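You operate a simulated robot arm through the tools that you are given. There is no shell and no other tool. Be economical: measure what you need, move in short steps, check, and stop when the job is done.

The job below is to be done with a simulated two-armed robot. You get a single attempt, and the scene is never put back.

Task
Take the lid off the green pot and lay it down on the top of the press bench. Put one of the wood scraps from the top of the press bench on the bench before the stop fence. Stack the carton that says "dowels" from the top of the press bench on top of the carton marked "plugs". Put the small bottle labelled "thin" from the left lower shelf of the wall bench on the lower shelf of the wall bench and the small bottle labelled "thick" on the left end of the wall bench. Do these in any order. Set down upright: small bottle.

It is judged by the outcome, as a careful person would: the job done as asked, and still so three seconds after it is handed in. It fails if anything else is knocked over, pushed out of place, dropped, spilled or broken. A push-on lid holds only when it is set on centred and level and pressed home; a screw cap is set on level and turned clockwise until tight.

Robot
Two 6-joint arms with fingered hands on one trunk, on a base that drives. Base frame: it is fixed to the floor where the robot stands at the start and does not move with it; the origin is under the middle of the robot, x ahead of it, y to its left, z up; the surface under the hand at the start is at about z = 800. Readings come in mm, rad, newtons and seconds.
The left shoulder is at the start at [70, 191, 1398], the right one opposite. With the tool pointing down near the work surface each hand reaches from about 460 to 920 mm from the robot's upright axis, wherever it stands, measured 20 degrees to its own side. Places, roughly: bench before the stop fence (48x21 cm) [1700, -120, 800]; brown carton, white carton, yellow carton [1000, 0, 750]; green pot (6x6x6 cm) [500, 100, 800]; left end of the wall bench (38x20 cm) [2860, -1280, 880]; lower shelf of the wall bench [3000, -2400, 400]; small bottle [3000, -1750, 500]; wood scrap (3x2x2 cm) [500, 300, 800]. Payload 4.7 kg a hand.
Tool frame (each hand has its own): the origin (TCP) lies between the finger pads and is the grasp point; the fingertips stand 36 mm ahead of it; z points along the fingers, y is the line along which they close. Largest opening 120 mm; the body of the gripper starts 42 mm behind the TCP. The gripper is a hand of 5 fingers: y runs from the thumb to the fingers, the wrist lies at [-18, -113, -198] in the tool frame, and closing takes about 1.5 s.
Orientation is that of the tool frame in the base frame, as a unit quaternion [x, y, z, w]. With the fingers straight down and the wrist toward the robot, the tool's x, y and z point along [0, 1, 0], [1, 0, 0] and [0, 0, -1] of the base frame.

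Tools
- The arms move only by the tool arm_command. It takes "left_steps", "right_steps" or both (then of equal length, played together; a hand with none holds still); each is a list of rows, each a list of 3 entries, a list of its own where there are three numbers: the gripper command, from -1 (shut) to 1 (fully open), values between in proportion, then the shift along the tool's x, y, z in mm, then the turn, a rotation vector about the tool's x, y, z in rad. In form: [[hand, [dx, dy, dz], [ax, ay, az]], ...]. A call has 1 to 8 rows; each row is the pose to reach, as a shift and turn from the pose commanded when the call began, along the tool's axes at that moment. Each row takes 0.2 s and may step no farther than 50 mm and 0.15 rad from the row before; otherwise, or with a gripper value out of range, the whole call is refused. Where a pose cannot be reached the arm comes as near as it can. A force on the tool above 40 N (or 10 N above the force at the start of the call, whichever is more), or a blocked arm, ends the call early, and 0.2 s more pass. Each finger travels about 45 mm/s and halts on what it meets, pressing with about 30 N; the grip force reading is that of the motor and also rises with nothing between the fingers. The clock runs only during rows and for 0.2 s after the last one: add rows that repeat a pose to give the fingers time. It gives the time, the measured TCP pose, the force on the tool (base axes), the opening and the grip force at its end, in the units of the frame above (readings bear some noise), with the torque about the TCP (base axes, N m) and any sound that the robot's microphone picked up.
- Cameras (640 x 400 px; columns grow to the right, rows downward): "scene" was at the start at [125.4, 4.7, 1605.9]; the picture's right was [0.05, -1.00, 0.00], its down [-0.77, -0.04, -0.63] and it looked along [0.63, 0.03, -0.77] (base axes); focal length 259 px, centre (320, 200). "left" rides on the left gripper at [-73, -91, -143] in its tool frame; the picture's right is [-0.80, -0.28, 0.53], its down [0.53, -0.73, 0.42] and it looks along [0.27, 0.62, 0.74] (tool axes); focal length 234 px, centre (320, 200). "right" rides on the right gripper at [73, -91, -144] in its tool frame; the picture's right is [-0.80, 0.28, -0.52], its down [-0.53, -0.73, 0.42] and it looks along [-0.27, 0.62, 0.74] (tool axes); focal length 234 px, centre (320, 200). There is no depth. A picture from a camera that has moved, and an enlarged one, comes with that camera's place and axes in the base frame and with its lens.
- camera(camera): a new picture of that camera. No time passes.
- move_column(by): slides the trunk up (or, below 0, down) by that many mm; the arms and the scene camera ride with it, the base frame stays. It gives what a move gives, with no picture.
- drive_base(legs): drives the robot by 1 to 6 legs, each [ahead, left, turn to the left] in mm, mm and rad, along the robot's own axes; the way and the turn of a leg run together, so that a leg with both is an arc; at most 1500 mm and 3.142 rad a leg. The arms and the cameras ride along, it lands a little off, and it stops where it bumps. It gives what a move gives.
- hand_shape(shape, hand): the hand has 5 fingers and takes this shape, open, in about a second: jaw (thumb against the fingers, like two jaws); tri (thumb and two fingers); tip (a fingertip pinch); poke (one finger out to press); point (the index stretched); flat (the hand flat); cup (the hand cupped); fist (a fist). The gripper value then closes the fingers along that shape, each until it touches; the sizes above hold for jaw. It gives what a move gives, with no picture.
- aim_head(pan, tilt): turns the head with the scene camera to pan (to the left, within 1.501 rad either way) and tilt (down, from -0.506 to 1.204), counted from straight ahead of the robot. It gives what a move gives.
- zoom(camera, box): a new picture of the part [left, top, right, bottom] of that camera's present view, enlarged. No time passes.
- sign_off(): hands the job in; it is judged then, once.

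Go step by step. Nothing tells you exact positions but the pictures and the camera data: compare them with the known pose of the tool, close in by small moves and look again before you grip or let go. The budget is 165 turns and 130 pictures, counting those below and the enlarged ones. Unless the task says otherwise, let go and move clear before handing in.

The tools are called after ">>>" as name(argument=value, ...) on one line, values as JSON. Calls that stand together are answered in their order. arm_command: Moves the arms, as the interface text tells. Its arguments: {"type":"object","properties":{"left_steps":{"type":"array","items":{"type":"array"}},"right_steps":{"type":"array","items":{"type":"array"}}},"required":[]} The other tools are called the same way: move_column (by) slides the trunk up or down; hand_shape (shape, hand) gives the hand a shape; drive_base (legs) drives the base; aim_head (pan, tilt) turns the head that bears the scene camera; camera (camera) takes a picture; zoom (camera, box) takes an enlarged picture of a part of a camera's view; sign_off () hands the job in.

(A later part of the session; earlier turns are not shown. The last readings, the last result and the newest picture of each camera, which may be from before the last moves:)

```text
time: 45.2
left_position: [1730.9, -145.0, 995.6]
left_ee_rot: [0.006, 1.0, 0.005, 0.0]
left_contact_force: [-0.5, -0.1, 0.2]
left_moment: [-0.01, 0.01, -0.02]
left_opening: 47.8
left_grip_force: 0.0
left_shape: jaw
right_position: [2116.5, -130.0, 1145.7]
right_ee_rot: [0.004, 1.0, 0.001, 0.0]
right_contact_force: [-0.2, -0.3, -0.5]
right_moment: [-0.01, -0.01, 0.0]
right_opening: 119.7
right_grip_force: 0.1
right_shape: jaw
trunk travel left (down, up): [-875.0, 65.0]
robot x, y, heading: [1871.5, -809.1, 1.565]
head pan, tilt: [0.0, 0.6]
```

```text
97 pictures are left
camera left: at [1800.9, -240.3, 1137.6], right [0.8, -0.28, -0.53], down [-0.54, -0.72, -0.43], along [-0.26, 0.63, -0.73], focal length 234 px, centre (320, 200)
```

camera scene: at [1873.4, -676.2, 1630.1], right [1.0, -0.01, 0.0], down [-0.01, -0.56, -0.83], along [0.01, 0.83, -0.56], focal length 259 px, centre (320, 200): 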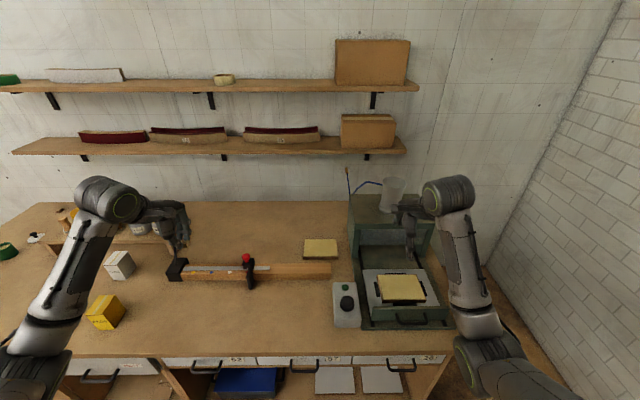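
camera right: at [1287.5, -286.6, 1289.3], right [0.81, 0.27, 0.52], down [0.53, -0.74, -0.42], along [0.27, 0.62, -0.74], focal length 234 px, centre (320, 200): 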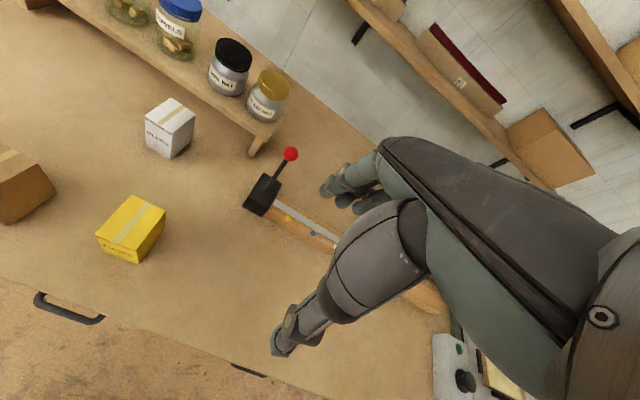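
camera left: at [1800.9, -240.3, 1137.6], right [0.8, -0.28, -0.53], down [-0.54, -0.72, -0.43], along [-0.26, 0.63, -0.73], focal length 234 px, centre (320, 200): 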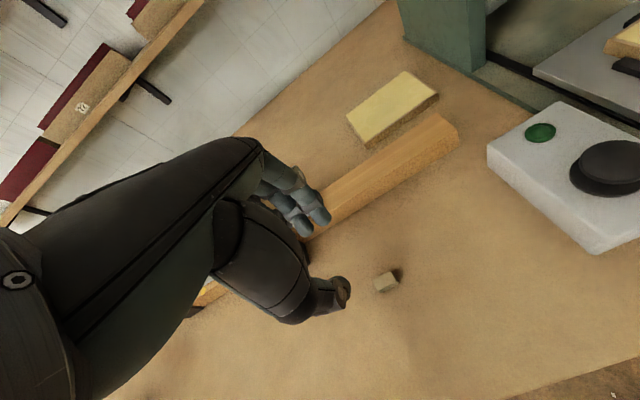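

Scrap lies at (1731,−144) before the fence. Raise the hand and drive back to the cartons.

>>> arm_command(left_steps=[[0.3, [0, -10, -45], [0, 0, 0]], [0.6, [0, -20, -90], [0, 0, 0]], [0.9, [0, -30, -135], [0, 0, 0]], [0.9, [0, -40, -175], [0, 0, 0]], [0.9, [0, -40, -175], [0, 0, 0]]])

>>> drive_base(legs=[[0, 600, 0], [35, 0, 0]])

>>> camera(camera="scene")

>>> camera(camera="left")

```text
time: 46.4
left_position: [1735.8, -174.5, 1146.9]
left_ee_rot: [0.006, 1.0, 0.006, 0.0]
left_contact_force: [-0.3, -0.7, 0.6]
left_moment: [-0.03, -0.03, -0.02]
left_opening: 113.9
left_grip_force: 0.0
left_shape: jaw
left hand out of reach, approached as far as the arm can: row 4, 5
right_position: [2116.6, -128.5, 1144.6]
right_ee_rot: [0.005, 1.0, 0.0, 0.0]
right_contact_force: [-0.5, -0.2, -0.7]
right_moment: [-0.01, -0.01, -0.02]
right_opening: 119.9
right_grip_force: 0.1
right_shape: jaw
trunk travel left (down, up): [-875.0, 65.0]
robot x, y, heading: [1871.2, -812.7, 1.567]
head pan, tilt: [0.0, 0.6]
```

```text
time: 50.3
left_position: [1119.0, -146.6, 1151.3]
left_ee_rot: [0.001, 1.0, 0.011, 0.0]
left_contact_force: [0.0, -1.1, 1.2]
left_moment: [0.05, 0.03, 0.02]
left_opening: 113.6
left_grip_force: 0.1
left_shape: jaw
right_position: [1500.1, -97.0, 1149.8]
right_ee_rot: [0.0, 1.0, 0.003, -0.002]
right_contact_force: [0.4, -1.5, 0.6]
right_moment: [0.09, 0.01, 0.01]
right_opening: 119.6
right_grip_force: 0.1
right_shape: jaw
trunk travel left (down, up): [-875.0, 65.0]
robot x, y, heading: [1265.0, -774.6, 1.576]
head pan, tilt: [0.0, 0.6]
```

```text
96 pictures are left
camera scene: at [1263.9, -644.1, 1630.5], right [1.0, 0.0, 0.0], down [0.0, -0.56, -0.83], along [0.0, 0.83, -0.56], focal length 259 px, centre (320, 200)
```

scene: 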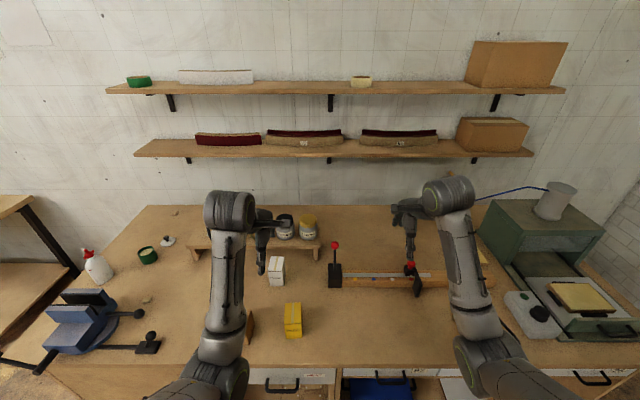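

```text
95 pictures are left
camera left: at [1191.2, -242.4, 1292.7], right [0.8, -0.27, -0.53], down [-0.53, -0.72, -0.44], along [-0.27, 0.64, -0.72], focal length 234 px, centre (320, 200)
```

left: 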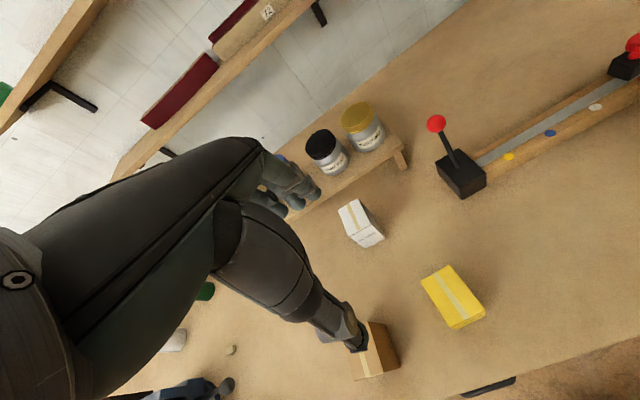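

>>> arm_command(left_steps=[[0.9, [15, -8, 30], [0.004, 0, 0.04]], [0.9, [32, -18, 60], [0.008, 0, 0.08]], [0.9, [50, -28, 90], [0.012, 0, 0.12]], [0.9, [68, -38, 120], [0.016, 0, 0.16]], [0.9, [80, -46, 145], [0.022, 0, 0.195]], [0.9, [91, -52, 150], [0.022, 0, 0.195]], [0.9, [91, -52, 150], [0.022, 0, 0.195]]])

>>> camera(camera="left")

>>> camera(camera="right")

```text
time: 51.9
left_position: [1026.9, -191.0, 996.7]
left_ee_rot: [0.098, 0.995, -0.004, -0.001]
left_contact_force: [0.4, -0.1, -0.3]
left_moment: [0.0, 0.0, -0.04]
left_opening: 113.8
left_grip_force: 0.1
left_shape: jaw
right_position: [1499.5, -91.4, 1146.4]
right_ee_rot: [-0.001, 1.0, 0.0, -0.001]
right_contact_force: [0.6, -0.2, -0.5]
right_moment: [-0.04, 0.0, 0.0]
right_opening: 119.9
right_grip_force: 0.1
right_shape: jaw
trunk travel left (down, up): [-875.0, 65.0]
robot x, y, heading: [1264.0, -774.9, 1.578]
head pan, tilt: [0.0, 0.6]
```

```text
94 pictures are left
camera left: at [1080.7, -295.4, 1141.0], right [0.73, -0.43, -0.52], down [-0.67, -0.62, -0.42], along [-0.14, 0.66, -0.74], focal length 234 px, centre (320, 200)
```

left: 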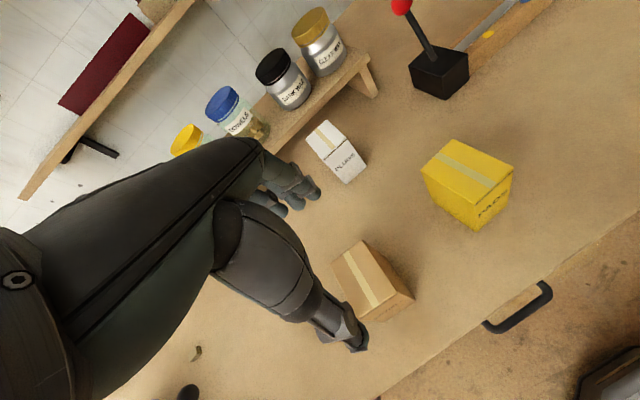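

```text
93 pictures are left
camera right: at [1427.4, -182.8, 1289.5], right [0.8, 0.28, 0.52], down [0.53, -0.73, -0.43], along [0.26, 0.62, -0.74], focal length 234 px, centre (320, 200)
```

right: 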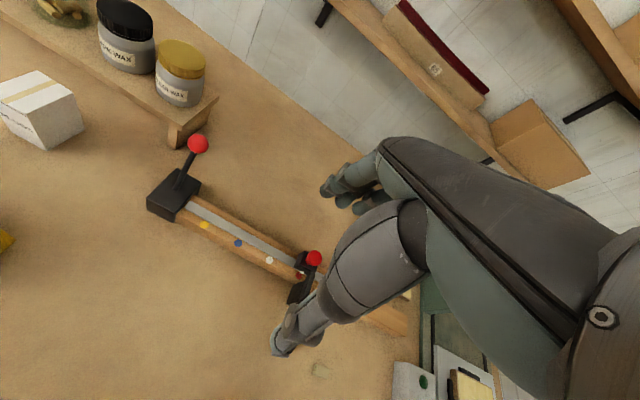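

>>> zoom(camera="left", box=[290, 210, 450, 350])

```text
2.86 times, centred on (370, 280) of left
camera zoom: at [1080.7, -295.4, 1141.0], right [0.73, -0.43, -0.52], down [-0.67, -0.62, -0.42], along [-0.14, 0.66, -0.74], focal length 669 px, centre (177, -29)
```

zoom: 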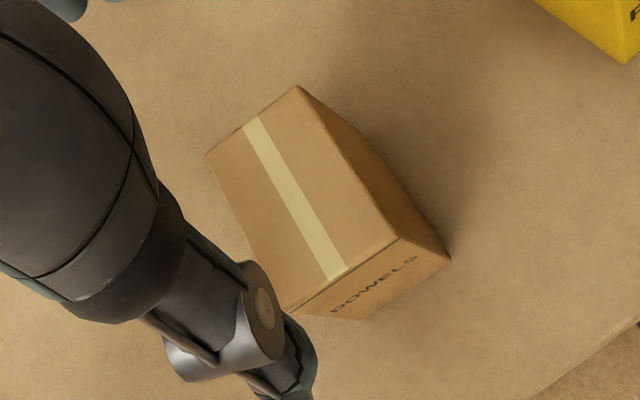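

Carton "dowels" centre is about (1019,−194), yawed ~5°. I'll align and descend around it.

>>> arm_command(left_steps=[[0.9, [7.6, -4, 0], [0, 0, -0.11]], [0.9, [7.6, -4, 25], [0, 0, -0.11]], [0.9, [7.6, -4, 35], [0, 0, -0.11]]])

>>> zoom(camera="left", box=[260, 210, 420, 350])

>>> zoom(camera="scene", box=[140, 180, 340, 360])

```text
time: 52.7
left_position: [1018.9, -193.5, 961.0]
left_ee_rot: [0.043, 0.999, -0.003, -0.001]
left_contact_force: [0.1, 0.1, -0.7]
left_moment: [-0.02, 0.01, 0.02]
left_opening: 113.7
left_grip_force: 0.1
left_shape: jaw
right_position: [1500.4, -90.5, 1143.7]
right_ee_rot: [0.0, 1.0, 0.0, -0.001]
right_contact_force: [-0.1, 0.3, 0.1]
right_moment: [-0.03, -0.02, 0.01]
right_opening: 119.6
right_grip_force: 0.0
right_shape: jaw
trunk travel left (down, up): [-875.0, 65.0]
robot x, y, heading: [1262.9, -770.1, 1.571]
head pan, tilt: [0.0, 0.6]
```

```text
2.86 times, centred on (340, 280) of left
camera zoom: at [1083.3, -290.8, 1104.8], right [0.78, -0.35, -0.52], down [-0.59, -0.69, -0.42], along [-0.21, 0.64, -0.74], focal length 669 px, centre (263, -29)
```

zoom: 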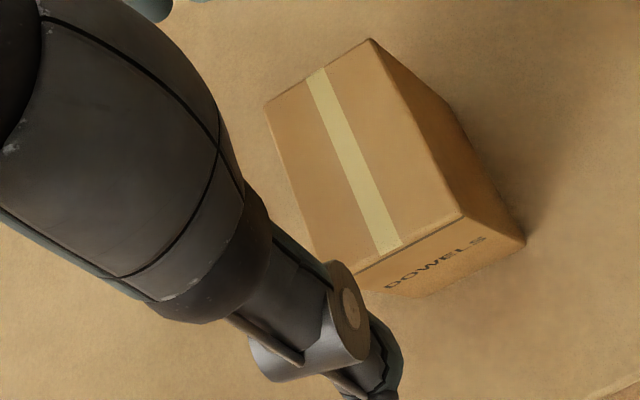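

```text
2.22 times, centred on (240, 270) of scene
camera zoom: at [1263.2, -635.1, 1629.5], right [1.0, 0.0, 0.0], down [0.0, -0.57, -0.82], along [0.0, 0.82, -0.57], focal length 575 px, centre (498, 44)
```

zoom: 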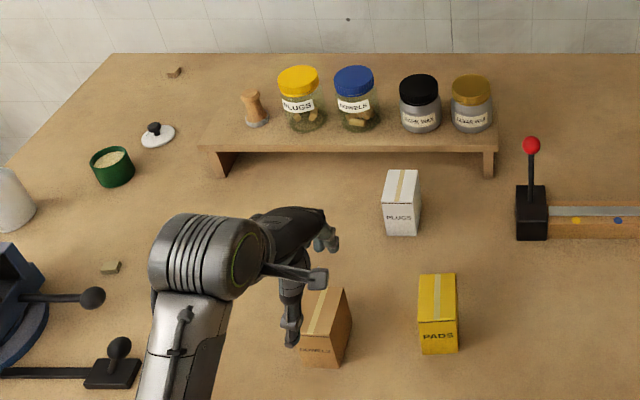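

>>> arm_command(left_steps=[[0.9, [0, 0, 25], [0, 0, -0.035]], [0.9, [0, 0, 55], [0, 0, -0.035]], [0.9, [0, 0, 84], [0, 0, -0.035]], [0.9, [0, 0, 84], [0, 0, -0.035]]])

>>> zoom(camera="left", box=[240, 170, 440, 345])

```text
time: 53.7
left_position: [1019.2, -192.3, 876.9]
left_ee_rot: [0.026, 1.0, -0.003, -0.001]
left_contact_force: [-0.2, 0.6, 0.7]
left_moment: [0.01, 0.0, -0.01]
left_opening: 113.8
left_grip_force: 0.2
left_shape: jaw
right_position: [1500.6, -90.8, 1145.6]
right_ee_rot: [-0.001, 1.0, 0.0, 0.0]
right_contact_force: [0.5, -0.2, 0.1]
right_moment: [-0.01, 0.0, -0.01]
right_opening: 119.6
right_grip_force: 0.1
right_shape: jaw
trunk travel left (down, up): [-875.0, 65.0]
robot x, y, heading: [1265.7, -775.3, 1.571]
head pan, tilt: [0.0, 0.6]
```

```text
2.29 times, centred on (340, 258) of left
camera zoom: at [1086.7, -287.1, 1020.1], right [0.79, -0.32, -0.52], down [-0.57, -0.71, -0.42], along [-0.24, 0.63, -0.74], focal length 535 px, centre (274, 69)
```

zoom: 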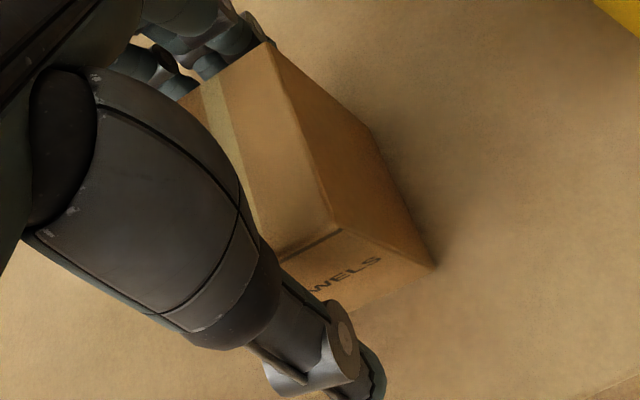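

Hand straddles the carton. Close slowly.

>>> arm_command(left_steps=[[0.5, [0, 0, 0], [0, 0, 0]], [0.2, [0, 0, 0], [0, 0, 0]], [-0.1, [0, 0, 0], [0, 0, 0]], [-0.3, [0, 0, 0], [0, 0, 0]], [-0.3, [0, 0, 0], [0, 0, 0]], [-0.3, [0, 0, 0], [0, 0, 0]], [-0.3, [0, 0, 0], [0, 0, 0]]])

>>> zoom(camera="left", box=[240, 170, 440, 345])

```text
time: 55.3
left_position: [1019.7, -191.5, 877.0]
left_ee_rot: [0.025, 1.0, -0.004, 0.0]
left_contact_force: [0.3, -0.8, -0.4]
left_moment: [-0.03, 0.02, 0.02]
left_opening: 64.0
left_grip_force: 30.3
left_shape: jaw
right_position: [1499.4, -90.7, 1145.6]
right_ee_rot: [-0.001, 1.0, 0.001, 0.0]
right_contact_force: [-0.1, 0.5, -0.7]
right_moment: [0.02, 0.0, 0.0]
right_opening: 119.6
right_grip_force: 0.1
right_shape: jaw
trunk travel left (down, up): [-875.0, 65.0]
robot x, y, heading: [1266.6, -775.6, 1.573]
head pan, tilt: [0.0, 0.6]
```

```text
2.29 times, centred on (340, 258) of left
camera zoom: at [1086.6, -287.1, 1020.2], right [0.79, -0.32, -0.52], down [-0.57, -0.71, -0.42], along [-0.24, 0.63, -0.74], focal length 535 px, centre (274, 69)
```

zoom: 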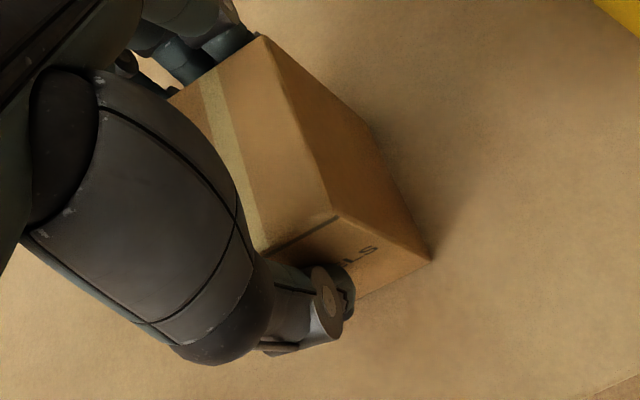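

>>> arm_command(left_steps=[[-0.4, [0, 0, -20], [0, 0, 0]], [-0.4, [0, 0, -60], [0, 0, 0]], [-0.4, [0, 0, -100], [0, 0, 0]], [-0.4, [0, 0, -120], [0, 0, 0]], [-0.4, [0, 0, -120], [0, 0, 0]]])

>>> camera(camera="left")

>>> zoom(camera="scene", box=[220, 220, 340, 310])

```text
time: 56.5
left_position: [1018.2, -192.9, 997.7]
left_ee_rot: [0.026, 1.0, -0.004, -0.001]
left_contact_force: [-0.6, 1.5, -2.6]
left_moment: [-0.04, 0.0, 0.0]
left_opening: 64.2
left_grip_force: 30.3
left_shape: jaw
right_position: [1499.1, -91.4, 1145.2]
right_ee_rot: [-0.001, 1.0, 0.0, 0.0]
right_contact_force: [-0.4, 0.4, 0.4]
right_moment: [-0.03, 0.01, -0.03]
right_opening: 119.5
right_grip_force: 0.1
right_shape: jaw
trunk travel left (down, up): [-875.0, 65.0]
robot x, y, heading: [1264.7, -775.7, 1.573]
head pan, tilt: [0.0, 0.6]
```

```text
87 pictures are left
camera left: at [1085.8, -286.7, 1141.7], right [0.79, -0.32, -0.52], down [-0.57, -0.71, -0.42], along [-0.24, 0.63, -0.74], focal length 234 px, centre (320, 200)
```

left: 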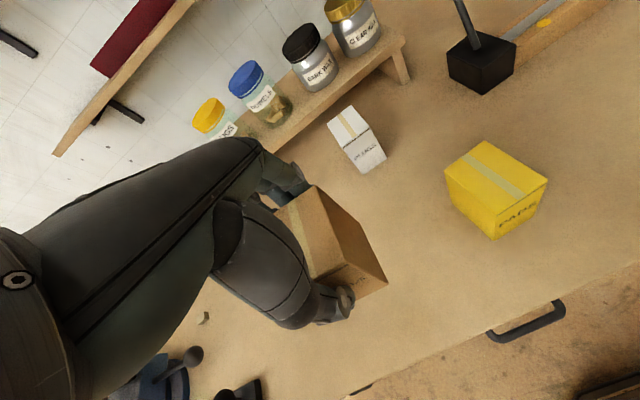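

```text
4.44 times, centred on (280, 265) of scene
camera zoom: at [1263.1, -635.1, 1629.5], right [1.0, 0.0, 0.0], down [0.0, -0.57, -0.82], along [0.0, 0.82, -0.57], focal length 1150 px, centre (498, -89)
```

zoom: 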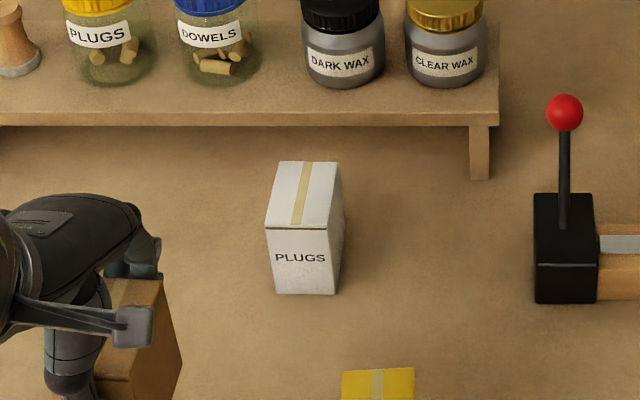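

>>> zoom(camera="left", box=[300, 85, 420, 190])

```text
3.81 times, centred on (360, 138) of left
camera zoom: at [1085.8, -286.7, 1141.7], right [0.79, -0.32, -0.52], down [-0.57, -0.71, -0.42], along [-0.24, 0.63, -0.74], focal length 892 px, centre (168, 438)
```

zoom: 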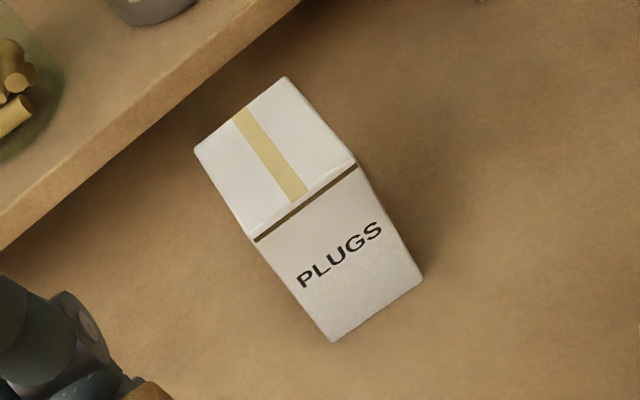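

White carton centre relative to hand is known: move above (1098,28) and check.

>>> arm_command(left_steps=[[-0.4, [-11, 37, -12], [0, 0, -0.01]], [-0.4, [-23, 75, -14], [0, 0, -0.02]], [-0.4, [-34, 112, -14], [0, 0, -0.03]], [-0.4, [-46, 150, -14], [0, 0, -0.04]], [-0.4, [-57, 187, -14], [0, 0, -0.04]], [-0.4, [-68.6, 224, -14], [0, 0, -0.04]], [-0.4, [-68.6, 224, -14], [0, 0, -0.04]]])

>>> camera(camera="left")

>>> zoom(camera="scene", box=[220, 200, 340, 310])

>>> camera(camera="right")

```text
time: 58.1
left_position: [1100.8, 28.6, 1010.8]
left_ee_rot: [0.005, 1.0, -0.004, -0.002]
left_contact_force: [-0.2, -0.9, -1.7]
left_moment: [-0.01, 0.01, 0.0]
left_opening: 64.3
left_grip_force: 30.1
left_shape: jaw
right_position: [1499.6, -91.9, 1145.8]
right_ee_rot: [-0.001, 1.0, 0.0, 0.0]
right_contact_force: [-0.7, -0.5, -0.5]
right_moment: [0.04, -0.03, -0.02]
right_opening: 119.7
right_grip_force: 0.0
right_shape: jaw
trunk travel left (down, up): [-875.0, 65.0]
robot x, y, heading: [1264.8, -775.6, 1.57]
head pan, tilt: [0.0, 0.6]
```

```text
84 pictures are left
camera left: at [1170.9, -64.2, 1153.9], right [0.8, -0.29, -0.52], down [-0.54, -0.73, -0.42], along [-0.26, 0.62, -0.74], focal length 234 px, centre (320, 200)
```

left: 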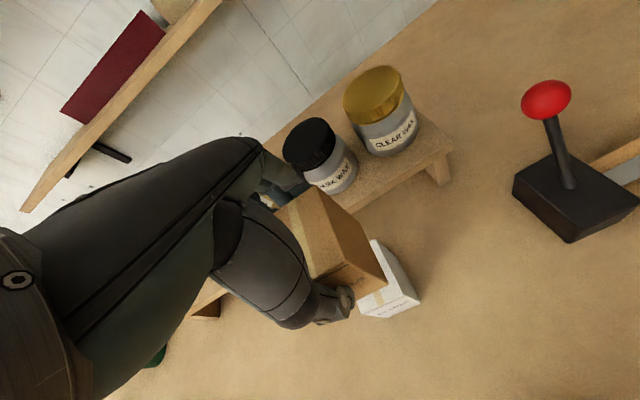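

```text
3.64 times, centred on (280, 255) of scene
camera zoom: at [1262.8, -635.6, 1629.5], right [1.0, 0.0, 0.0], down [0.0, -0.56, -0.83], along [0.0, 0.83, -0.56], focal length 941 px, centre (466, 0)
```

zoom: 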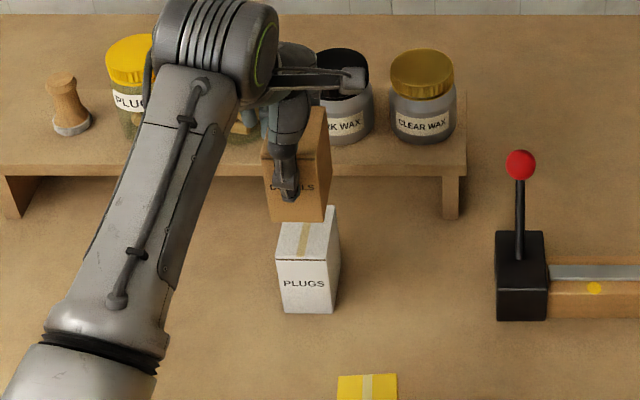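

```text
82 pictures are left
camera right: at [1426.9, -182.8, 1289.6], right [0.8, 0.28, 0.53], down [0.53, -0.73, -0.43], along [0.26, 0.62, -0.74], focal length 234 px, centre (320, 200)
```

right: 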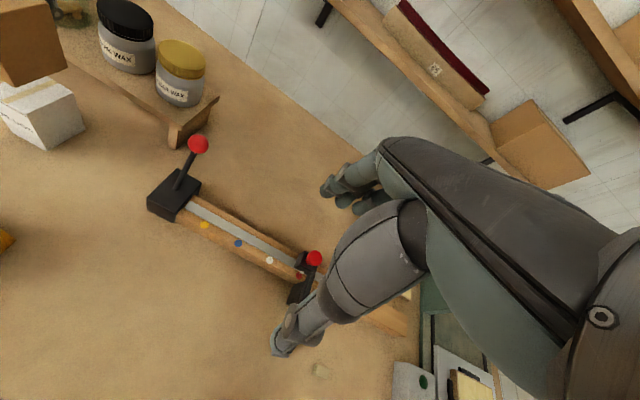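

>>> zoom(camera="left", box=[260, 170, 440, 330])

>>> zoom(camera="scene", box=[255, 220, 325, 290])

```text
2.50 times, centred on (350, 250) of left
camera zoom: at [1170.9, -64.2, 1153.9], right [0.8, -0.29, -0.52], down [-0.54, -0.73, -0.42], along [-0.26, 0.62, -0.74], focal length 585 px, centre (245, 75)
```

zoom: 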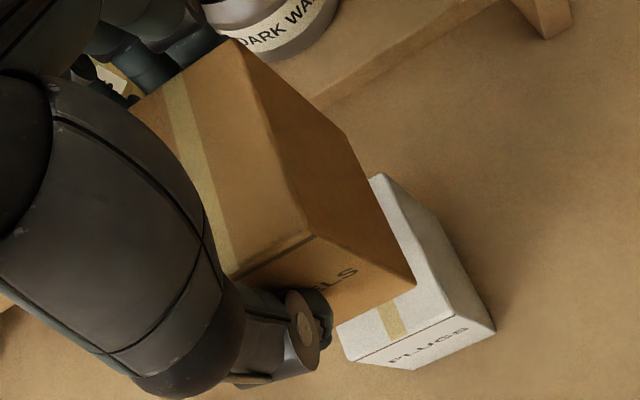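

```text
5.71 times, centred on (290, 255) of scene
camera zoom: at [1262.8, -635.6, 1629.5], right [1.0, 0.0, 0.0], down [0.0, -0.56, -0.83], along [0.0, 0.83, -0.56], focal length 1479 px, centre (491, -114)
```

zoom: 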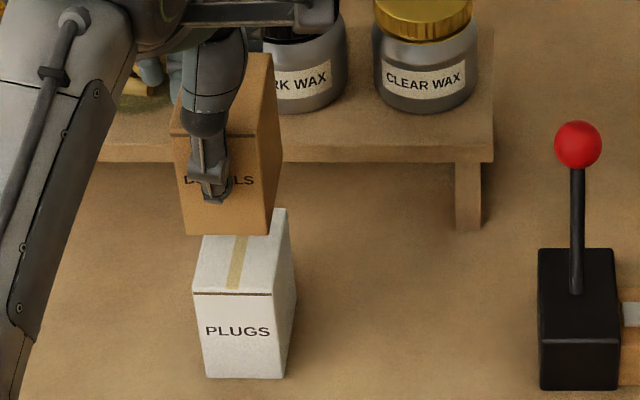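

Alignment is within ~2 mm. Lower onto the white carton.

>>> arm_command(left_steps=[[-0.4, [0, -2, 20], [0, 0, 0]], [-0.4, [0, -2, 38], [0, 0, 0]], [-0.4, [0, -2, 44], [0, 0, 0]], [-0.4, [0, -2, 47], [0, 0, 0]], [-0.4, [0, -2, 47], [0, 0, 0]]])

>>> zoom(camera="scene", box=[255, 220, 325, 290])

>>> zoom(camera="left", box=[260, 170, 440, 330])

```text
time: 59.3
left_position: [1100.6, 24.6, 966.4]
left_ee_rot: [0.006, 1.0, -0.001, -0.001]
left_contact_force: [-0.6, 1.1, 11.2]
left_moment: [0.08, 0.02, 0.03]
left_opening: 64.5
left_grip_force: 29.9
left_shape: jaw
right_position: [1501.3, -91.7, 1146.7]
right_ee_rot: [-0.002, 1.0, 0.001, 0.0]
right_contact_force: [-0.3, -1.0, 0.5]
right_moment: [0.0, -0.01, 0.01]
right_opening: 119.9
right_grip_force: 0.1
right_shape: jaw
trunk travel left (down, up): [-875.0, 65.0]
robot x, y, heading: [1261.0, -778.4, 1.567]
head pan, tilt: [0.0, 0.6]
```

```text
5.71 times, centred on (290, 255) of scene
camera zoom: at [1263.5, -637.0, 1629.8], right [1.0, 0.0, 0.0], down [0.0, -0.56, -0.83], along [0.0, 0.83, -0.56], focal length 1479 px, centre (491, -114)
```

zoom: 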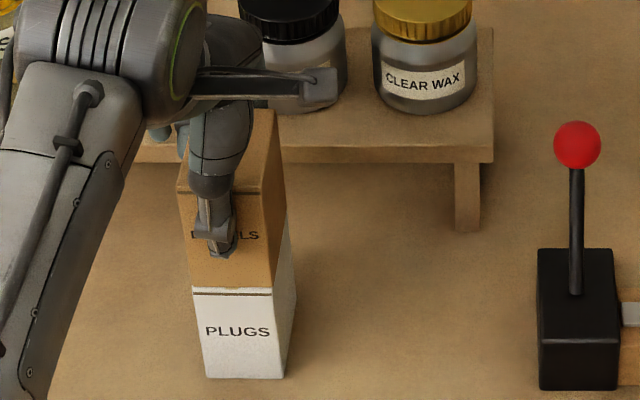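

```text
2.50 times, centred on (350, 250) of left
camera zoom: at [1170.8, -68.5, 1109.0], right [0.8, -0.29, -0.53], down [-0.54, -0.73, -0.42], along [-0.26, 0.62, -0.74], focal length 585 px, centre (245, 75)
```

zoom: 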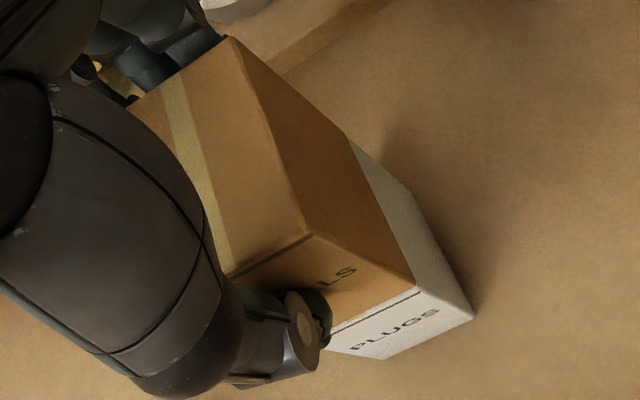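

Seated flush. Release gently and rise straight up.

>>> arm_command(left_steps=[[0.1, [0, 0, -1], [0, 0, 0]], [0.2, [0, 0, -1], [0, 0, 0]], [0.35, [0, 0, -1], [0, 0, 0]], [0.35, [0, 0, -1], [0, 0, 0]], [0.35, [0, 0, -1], [0, 0, 0]]])

>>> zoom(camera="scene", box=[240, 200, 340, 290])

>>> zoom(camera="left", box=[220, 130, 440, 330])

```text
time: 60.5
left_position: [1099.4, 24.4, 964.8]
left_ee_rot: [0.006, 1.0, -0.003, -0.001]
left_contact_force: [-0.2, -0.4, 0.1]
left_moment: [-0.01, -0.01, -0.01]
left_opening: 80.7
left_grip_force: 0.0
left_shape: jaw
right_position: [1500.2, -90.8, 1145.5]
right_ee_rot: [-0.001, 1.0, 0.0, 0.0]
right_contact_force: [0.3, 0.1, 0.2]
right_moment: [-0.01, 0.0, -0.02]
right_opening: 119.9
right_grip_force: 0.1
right_shape: jaw
trunk travel left (down, up): [-875.0, 65.0]
robot x, y, heading: [1266.7, -773.9, 1.574]
head pan, tilt: [0.0, 0.6]
```

```text
4.44 times, centred on (290, 245) of scene
camera zoom: at [1263.2, -635.0, 1629.4], right [1.0, 0.0, 0.0], down [0.0, -0.57, -0.82], along [0.0, 0.82, -0.57], focal length 1150 px, centre (453, 0)
```

zoom: 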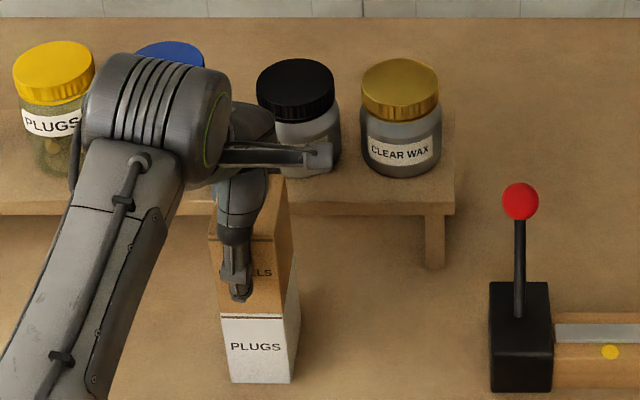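

```text
2.00 times, centred on (330, 230) of left
camera zoom: at [1170.5, -67.8, 1107.4], right [0.8, -0.29, -0.52], down [-0.54, -0.73, -0.42], along [-0.26, 0.62, -0.74], focal length 468 px, centre (300, 140)
```

zoom: 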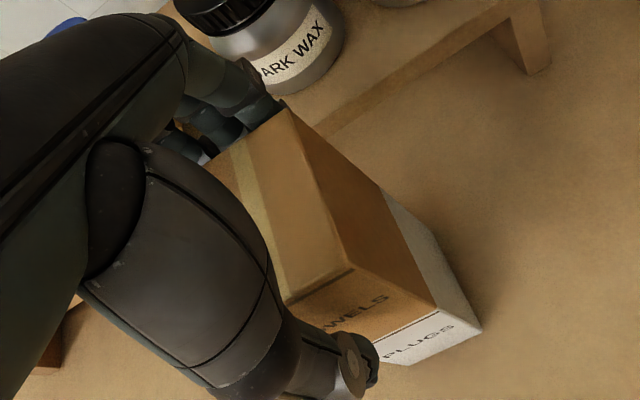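

>>> arm_command(left_steps=[[0.45, [0, 0, 0], [0, 0, 0]], [0.45, [0, -1, 0], [0, 0, 0]], [0.45, [0, -1, -25], [0, 0, 0]], [0.45, [0, -1, -60], [0, 0, 0]], [0.45, [0, -1, -100], [0, 0, 0]], [0.45, [0, -10, -140], [0, 0, 0]], [0.45, [0, -50, -160], [0, 0, 0]], [0.45, [0, -95, -170], [0, 0, 0]]])

>>> camera(camera="scene")

```text
time: 62.3
left_position: [1100.3, -70.2, 1136.0]
left_ee_rot: [0.007, 1.0, -0.002, -0.001]
left_contact_force: [0.7, -0.4, -0.7]
left_moment: [0.0, 0.04, -0.01]
left_opening: 86.6
left_grip_force: 0.1
left_shape: jaw
right_position: [1501.0, -92.0, 1146.0]
right_ee_rot: [-0.001, 1.0, 0.001, -0.002]
right_contact_force: [0.5, 1.1, -0.4]
right_moment: [0.02, 0.0, 0.0]
right_opening: 119.7
right_grip_force: 0.1
right_shape: jaw
trunk travel left (down, up): [-875.0, 65.0]
robot x, y, heading: [1262.6, -774.6, 1.572]
head pan, tilt: [0.0, 0.6]
```

```text
75 pictures are left
camera scene: at [1263.4, -637.1, 1629.7], right [1.0, 0.0, 0.0], down [0.0, -0.56, -0.83], along [0.0, 0.83, -0.56], focal length 259 px, centre (320, 200)
```

scene: 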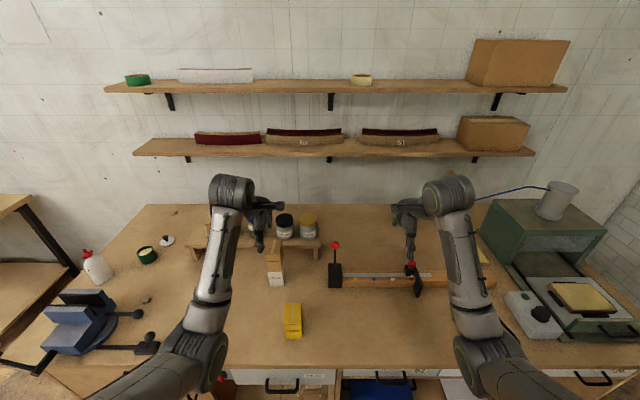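

The stack stands. Now back off, turn toward the wall bench and drive closer to look.

>>> drive_base(legs=[[-220, 0, 0], [0, 0, -1.571], [700, 0, 0], [0, -500, 0]])

>>> camera(camera="scene")

```text
time: 74.0
left_position: [2671.0, -1346.3, 1134.7]
left_ee_rot: [0.715, 0.699, -0.002, -0.002]
left_contact_force: [0.1, 0.5, -0.3]
left_moment: [-0.04, -0.01, -0.01]
left_opening: 86.8
left_grip_force: 0.1
left_shape: jaw
right_position: [2641.4, -1746.7, 1145.7]
right_ee_rot: [0.711, 0.704, -0.001, 0.0]
right_contact_force: [0.2, -0.7, -0.3]
right_moment: [-0.01, -0.03, 0.03]
right_opening: 119.7
right_grip_force: 0.1
right_shape: jaw
trunk travel left (down, up): [-875.0, 65.0]
robot x, y, heading: [1960.3, -1502.8, -0.009]
head pan, tilt: [0.0, 0.6]
```

```text
74 pictures are left
camera scene: at [2097.9, -1504.4, 1629.5], right [-0.01, -1.0, 0.0], down [-0.57, 0.0, -0.82], along [0.82, -0.01, -0.57], focal length 259 px, centre (320, 200)
```

scene: 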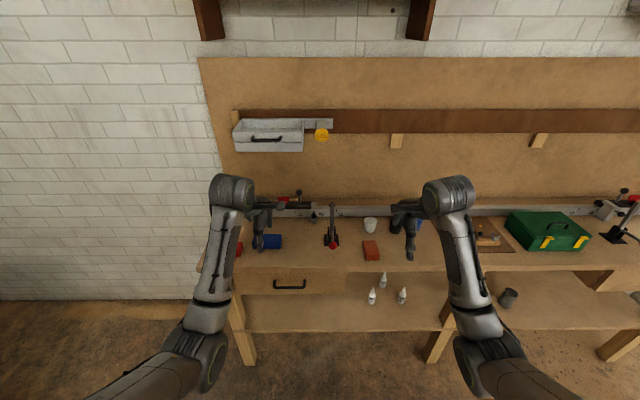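

>>> zoom(camera="scene", box=[200, 180, 460, 340])

>>> zoom(camera="scene", box=[340, 250, 440, 320])

>>> zoom(camera="scene", box=[440, 180, 640, 360])

```text
2.46 times, centred on (330, 260) of scene
camera zoom: at [2097.9, -1504.4, 1629.5], right [-0.01, -1.0, 0.0], down [-0.57, 0.0, -0.82], along [0.82, -0.01, -0.57], focal length 637 px, centre (295, 52)
```

zoom: 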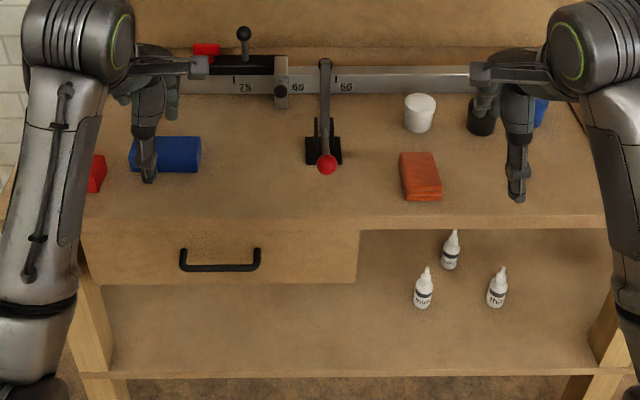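

```text
5.71 times, centred on (390, 285) of scene
camera zoom: at [2097.9, -1504.4, 1629.5], right [-0.01, -1.0, 0.0], down [-0.57, 0.0, -0.82], along [0.82, -0.01, -0.57], focal length 1479 px, centre (-80, -286)
```

zoom: 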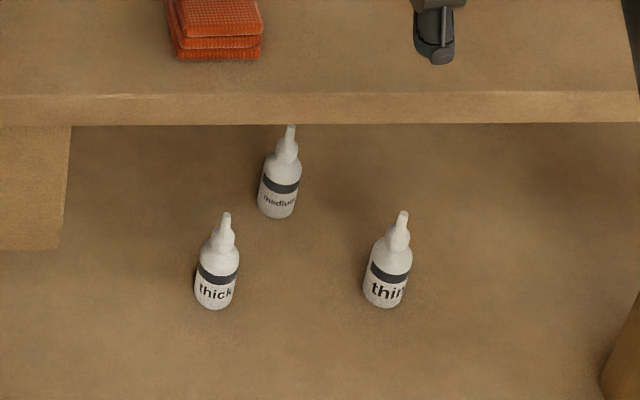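

```text
2.22 times, centred on (540, 270) of scene
camera zoom: at [2097.9, -1504.4, 1629.5], right [-0.01, -1.0, 0.0], down [-0.57, 0.0, -0.82], along [0.82, -0.01, -0.57], focal length 575 px, centre (-169, 44)
```

zoom: 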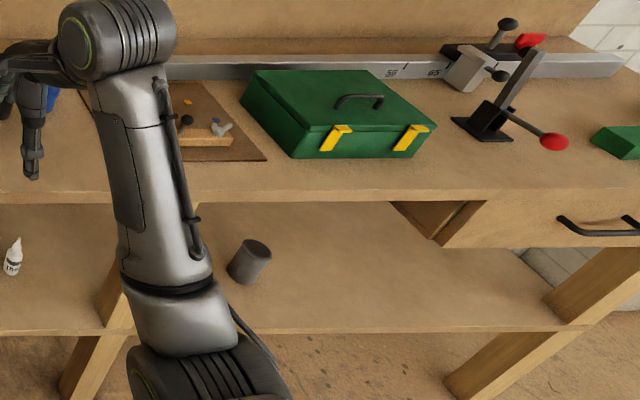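

Labels are readable: left front is "thick", right front "thin", behind is "medium". They need a horizontal grasp under the bench top; I'll back off, shift right, and rotate the left hand to point forward.

>>> drive_base(legs=[[-150, 0, 0], [0, -400, 0.009]])

>>> arm_command(left_steps=[[0.4, [0, 0, 0], [-0.085, 0.085, 0.085]], [0.4, [0, 0, 0], [-0.17, 0.17, 0.17]], [0.4, [0, 0, 0], [-0.255, 0.255, 0.255]], [0.4, [0, 0, 0], [-0.34, 0.34, 0.34]], [0.4, [0, 0, 0], [-0.425, 0.425, 0.425]], [0.4, [0, 0, 0], [-0.51, 0.51, 0.51]], [0.4, [0, 0, 0], [-0.595, 0.595, 0.595]]])

```text
time: 77.5
left_position: [2516.3, -1735.5, 1135.6]
left_ee_rot: [0.713, 0.701, -0.001, -0.003]
left_contact_force: [0.3, 0.3, -0.6]
left_moment: [-0.03, -0.03, 0.02]
left_opening: 86.5
left_grip_force: 0.1
left_shape: jaw
right_position: [2491.7, -2136.7, 1146.4]
right_ee_rot: [0.708, 0.706, 0.0, 0.0]
right_contact_force: [0.5, 0.0, 0.1]
right_moment: [-0.02, 0.02, 0.0]
right_opening: 119.6
right_grip_force: 0.0
right_shape: jaw
trunk travel left (down, up): [-875.0, 65.0]
robot x, y, heading: [1808.4, -1899.3, -0.002]
head pan, tilt: [0.0, 0.6]
```

```text
time: 79.0
left_position: [2515.4, -1736.4, 1134.5]
left_ee_rot: [0.821, 0.406, 0.401, 0.001]
left_contact_force: [-0.3, 0.7, 0.0]
left_moment: [-0.01, 0.02, -0.01]
left_opening: 84.1
left_grip_force: 0.1
left_shape: jaw
right_position: [2491.4, -2136.3, 1146.3]
right_ee_rot: [0.709, 0.706, 0.0, 0.0]
right_contact_force: [0.0, -0.4, -0.1]
right_moment: [0.03, -0.01, 0.01]
right_opening: 119.7
right_grip_force: 0.2
right_shape: jaw
trunk travel left (down, up): [-875.0, 65.0]
robot x, y, heading: [1808.1, -1898.7, -0.005]
head pan, tilt: [0.0, 0.6]
```

>>> arm_command(left_steps=[[0.4, [0, 0, 0], [-0.085, 0.085, 0.085]], [0.4, [0, 0, 0], [-0.17, 0.17, 0.17]], [0.4, [0, 0, 0], [-0.255, 0.255, 0.255]], [0.4, [0, 0, 0], [-0.34, 0.34, 0.34]], [0.4, [0, 0, 0], [-0.425, 0.425, 0.425]], [0.4, [0, 0, 0], [-0.51, 0.51, 0.51]], [0.4, [0, 0, 0], [-0.595, 0.595, 0.595]], [0.4, [0, 0, 0], [-0.614, 0.614, 0.614]]])

>>> camera(camera="scene")

>>> camera(camera="left")

```text
time: 80.8
left_position: [2515.4, -1736.9, 1134.5]
left_ee_rot: [0.71, -0.008, 0.705, 0.005]
left_contact_force: [-0.2, 0.7, 1.1]
left_moment: [-0.02, -0.02, -0.01]
left_opening: 84.2
left_grip_force: 0.1
left_shape: jaw
right_position: [2491.3, -2138.3, 1146.5]
right_ee_rot: [0.708, 0.706, 0.001, 0.0]
right_contact_force: [-0.4, 0.3, -0.7]
right_moment: [0.0, -0.03, 0.02]
right_opening: 119.8
right_grip_force: 0.0
right_shape: jaw
trunk travel left (down, up): [-875.0, 65.0]
robot x, y, heading: [1809.9, -1899.6, -0.003]
head pan, tilt: [0.0, 0.6]
```

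```text
70 pictures are left
camera scene: at [1946.0, -1898.5, 1629.5], right [0.0, -1.0, 0.0], down [-0.57, 0.0, -0.82], along [0.82, 0.0, -0.57], focal length 259 px, centre (320, 200)
```

scene: 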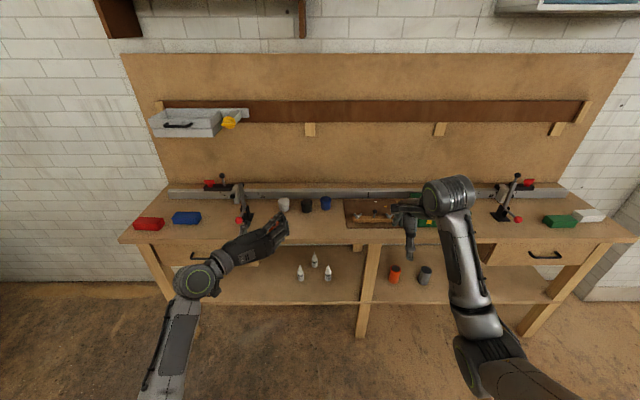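

```text
69 pictures are left
camera left: at [2373.0, -1644.2, 1063.2], right [0.53, 0.27, -0.81], down [0.44, 0.72, 0.53], along [0.73, -0.63, 0.26], focal length 234 px, centre (320, 200)
```

left: 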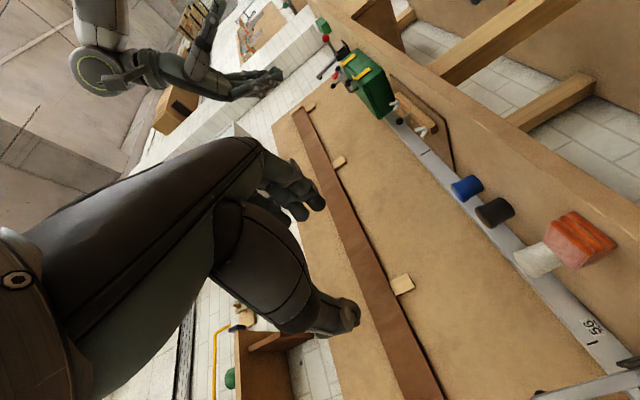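

Orientation works. Lower the trunk and look at the bottles from lower down.

>>> move_column(by=-600)

>>> camera(camera="scene")

>>> zoom(camera="scene", box=[220, 160, 420, 300])

```text
refused: -600 is not a number from -400 to 400
```

```text
68 pictures are left
camera scene: at [1946.0, -1898.5, 1629.5], right [0.0, -1.0, 0.0], down [-0.57, 0.0, -0.82], along [0.82, 0.0, -0.57], focal length 259 px, centre (320, 200)
```

scene: 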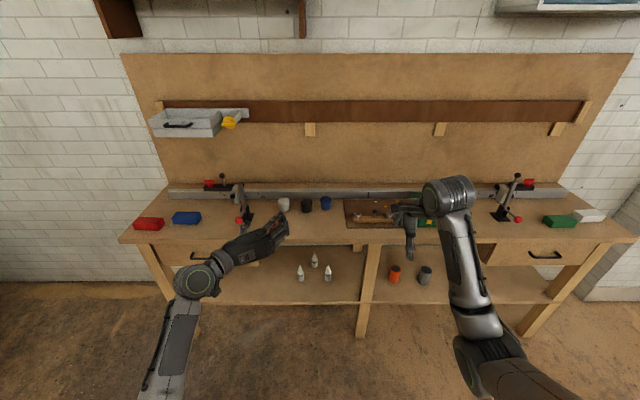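

```text
2.86 times, centred on (320, 230) of scene
camera zoom: at [1946.0, -1898.5, 1629.5], right [0.0, -1.0, 0.0], down [-0.57, 0.0, -0.82], along [0.82, 0.0, -0.57], focal length 739 px, centre (320, 114)
```

zoom: 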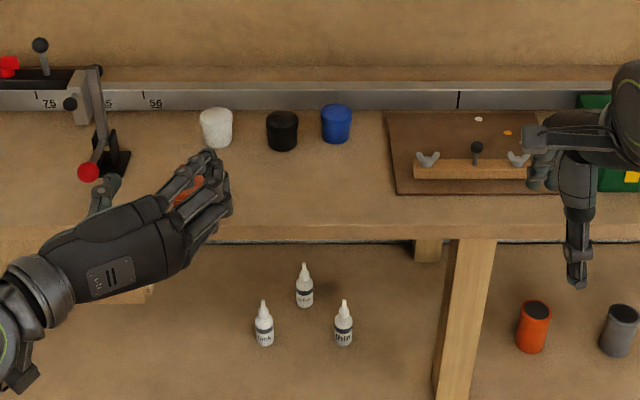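

>>> move_column(by=-400)

>>> move_column(by=-170)

>>> aim_head(pan=0.0, tilt=0.6)

>>> zoom(camera="scene", box=[220, 110, 480, 270])

```text
time: 84.7
left_position: [2515.8, -1736.1, 735.0]
left_ee_rot: [0.71, -0.007, 0.705, 0.004]
left_contact_force: [-0.3, 0.1, 0.1]
left_moment: [0.03, -0.01, 0.02]
left_opening: 84.3
left_grip_force: 0.1
left_shape: jaw
right_position: [2491.5, -2136.2, 746.5]
right_ee_rot: [0.709, 0.706, 0.001, 0.0]
right_contact_force: [-0.4, 0.9, -0.8]
right_moment: [0.0, -0.02, 0.01]
right_opening: 119.6
right_grip_force: 0.1
right_shape: jaw
trunk travel left (down, up): [-475.0, 465.0]
robot x, y, heading: [1813.7, -1895.9, -0.003]
head pan, tilt: [0.0, 0.6]
```

```text
time: 86.6
left_position: [2515.6, -1736.5, 564.3]
left_ee_rot: [0.71, -0.006, 0.704, 0.005]
left_contact_force: [0.1, -0.6, 0.9]
left_moment: [-0.01, 0.01, 0.03]
left_opening: 84.2
left_grip_force: 0.0
left_shape: jaw
right_position: [2490.9, -2136.8, 576.4]
right_ee_rot: [0.708, 0.706, 0.0, -0.001]
right_contact_force: [-0.1, 1.0, 0.0]
right_moment: [0.0, -0.01, 0.03]
right_opening: 119.7
right_grip_force: 0.0
right_shape: jaw
trunk travel left (down, up): [-305.0, 635.0]
robot x, y, heading: [1807.5, -1898.2, -0.002]
head pan, tilt: [0.0, 0.6]
```

```text
time: 87.2
left_position: [2516.1, -1736.6, 564.8]
left_ee_rot: [0.709, -0.006, 0.705, 0.005]
left_contact_force: [-0.2, -0.2, 0.4]
left_moment: [-0.01, 0.02, -0.06]
left_opening: 84.1
left_grip_force: 0.1
left_shape: jaw
right_position: [2491.0, -2137.0, 576.0]
right_ee_rot: [0.708, 0.706, 0.0, -0.001]
right_contact_force: [0.2, -0.4, -0.9]
right_moment: [-0.01, -0.01, -0.03]
right_opening: 119.6
right_grip_force: 0.0
right_shape: jaw
trunk travel left (down, up): [-305.0, 635.0]
robot x, y, heading: [1813.4, -1894.8, -0.002]
head pan, tilt: [0.0, 0.6]
```

```text
2.46 times, centred on (350, 190) of scene
camera zoom: at [1945.9, -1898.3, 1059.5], right [0.0, -1.0, 0.0], down [-0.57, 0.0, -0.82], along [0.82, 0.0, -0.57], focal length 637 px, centre (246, 225)
```

zoom: 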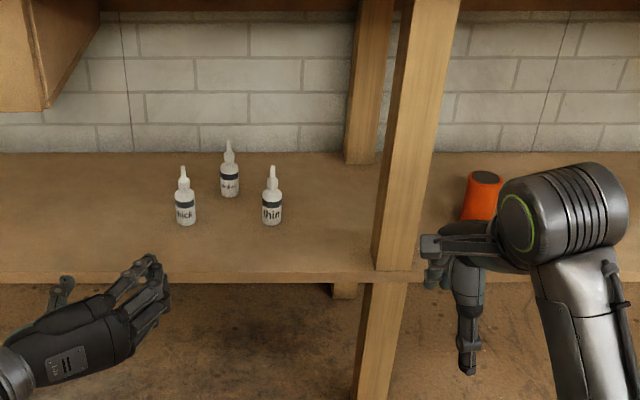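

Bottles: thick ≈(2930,−1787), thin ≈(2932,−1944), shelf z≈396. Lower the left hand to z≈450 aligned with "thick", then drive forward.

>>> arm_command(left_steps=[[0.4, [-40, 17, 0], [0.016, 0.006, 0]], [0.4, [-80, 34, 0], [0.016, 0.006, 0]], [0.4, [-110, 50, 0], [0.016, 0.006, 0]], [0.4, [-110, 50, 0], [0.016, 0.006, 0]]])

>>> drive_base(legs=[[270, 0, 0]])

>>> camera(camera="left")

>>> camera(camera="scene")

```text
time: 88.2
left_position: [2514.1, -1787.8, 455.3]
left_ee_rot: [0.707, 0.0, 0.707, -0.001]
left_contact_force: [1.1, -0.1, -0.5]
left_moment: [0.01, 0.01, -0.01]
left_opening: 84.2
left_grip_force: 0.0
left_shape: jaw
right_position: [2490.2, -2136.4, 575.5]
right_ee_rot: [0.708, 0.706, 0.0, 0.0]
right_contact_force: [0.2, -0.2, -0.2]
right_moment: [0.03, -0.03, -0.03]
right_opening: 119.8
right_grip_force: 0.1
right_shape: jaw
trunk travel left (down, up): [-305.0, 635.0]
robot x, y, heading: [1809.9, -1900.5, 0.003]
head pan, tilt: [0.0, 0.6]
```

```text
time: 89.9
left_position: [2735.7, -1785.5, 454.6]
left_ee_rot: [0.707, 0.001, 0.707, -0.003]
left_contact_force: [0.2, 0.1, 0.2]
left_moment: [0.0, -0.01, -0.03]
left_opening: 84.5
left_grip_force: 0.1
left_shape: jaw
right_position: [2709.5, -2135.4, 574.8]
right_ee_rot: [0.707, 0.708, -0.003, -0.004]
right_contact_force: [-18.8, 1.5, -2.6]
right_moment: [0.0, -0.13, -0.1]
right_opening: 117.5
right_grip_force: 0.1
right_shape: jaw
trunk travel left (down, up): [-305.0, 635.0]
robot x, y, heading: [2029.4, -1899.7, -0.0]
head pan, tilt: [0.0, 0.6]
stopped in leg 1: the force on the tool passed its limit at 65 N (the readings are from after the stop); the commanded pose is now the measured one
```

```text
65 pictures are left
camera left: at [2590.9, -1696.0, 382.6], right [0.52, 0.28, -0.8], down [0.42, 0.73, 0.53], along [0.74, -0.62, 0.26], focal length 234 px, centre (320, 200)
```

left: 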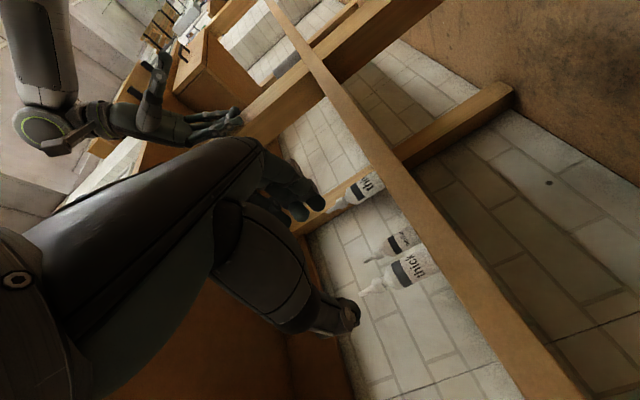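

```text
64 pictures are left
camera scene: at [2167.3, -1898.5, 1059.5], right [0.0, -1.0, 0.0], down [-0.56, 0.0, -0.83], along [0.83, 0.0, -0.56], focal length 259 px, centre (320, 200)
```

scene: 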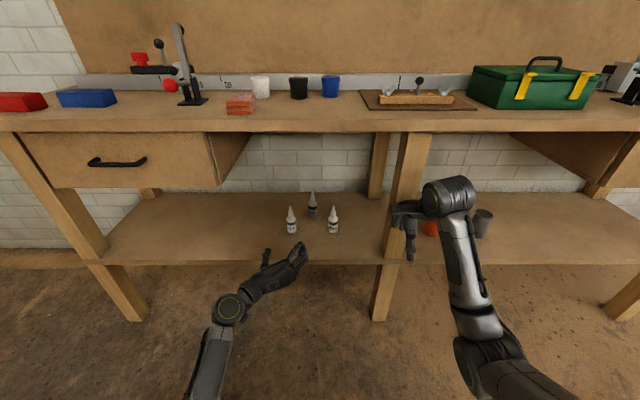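

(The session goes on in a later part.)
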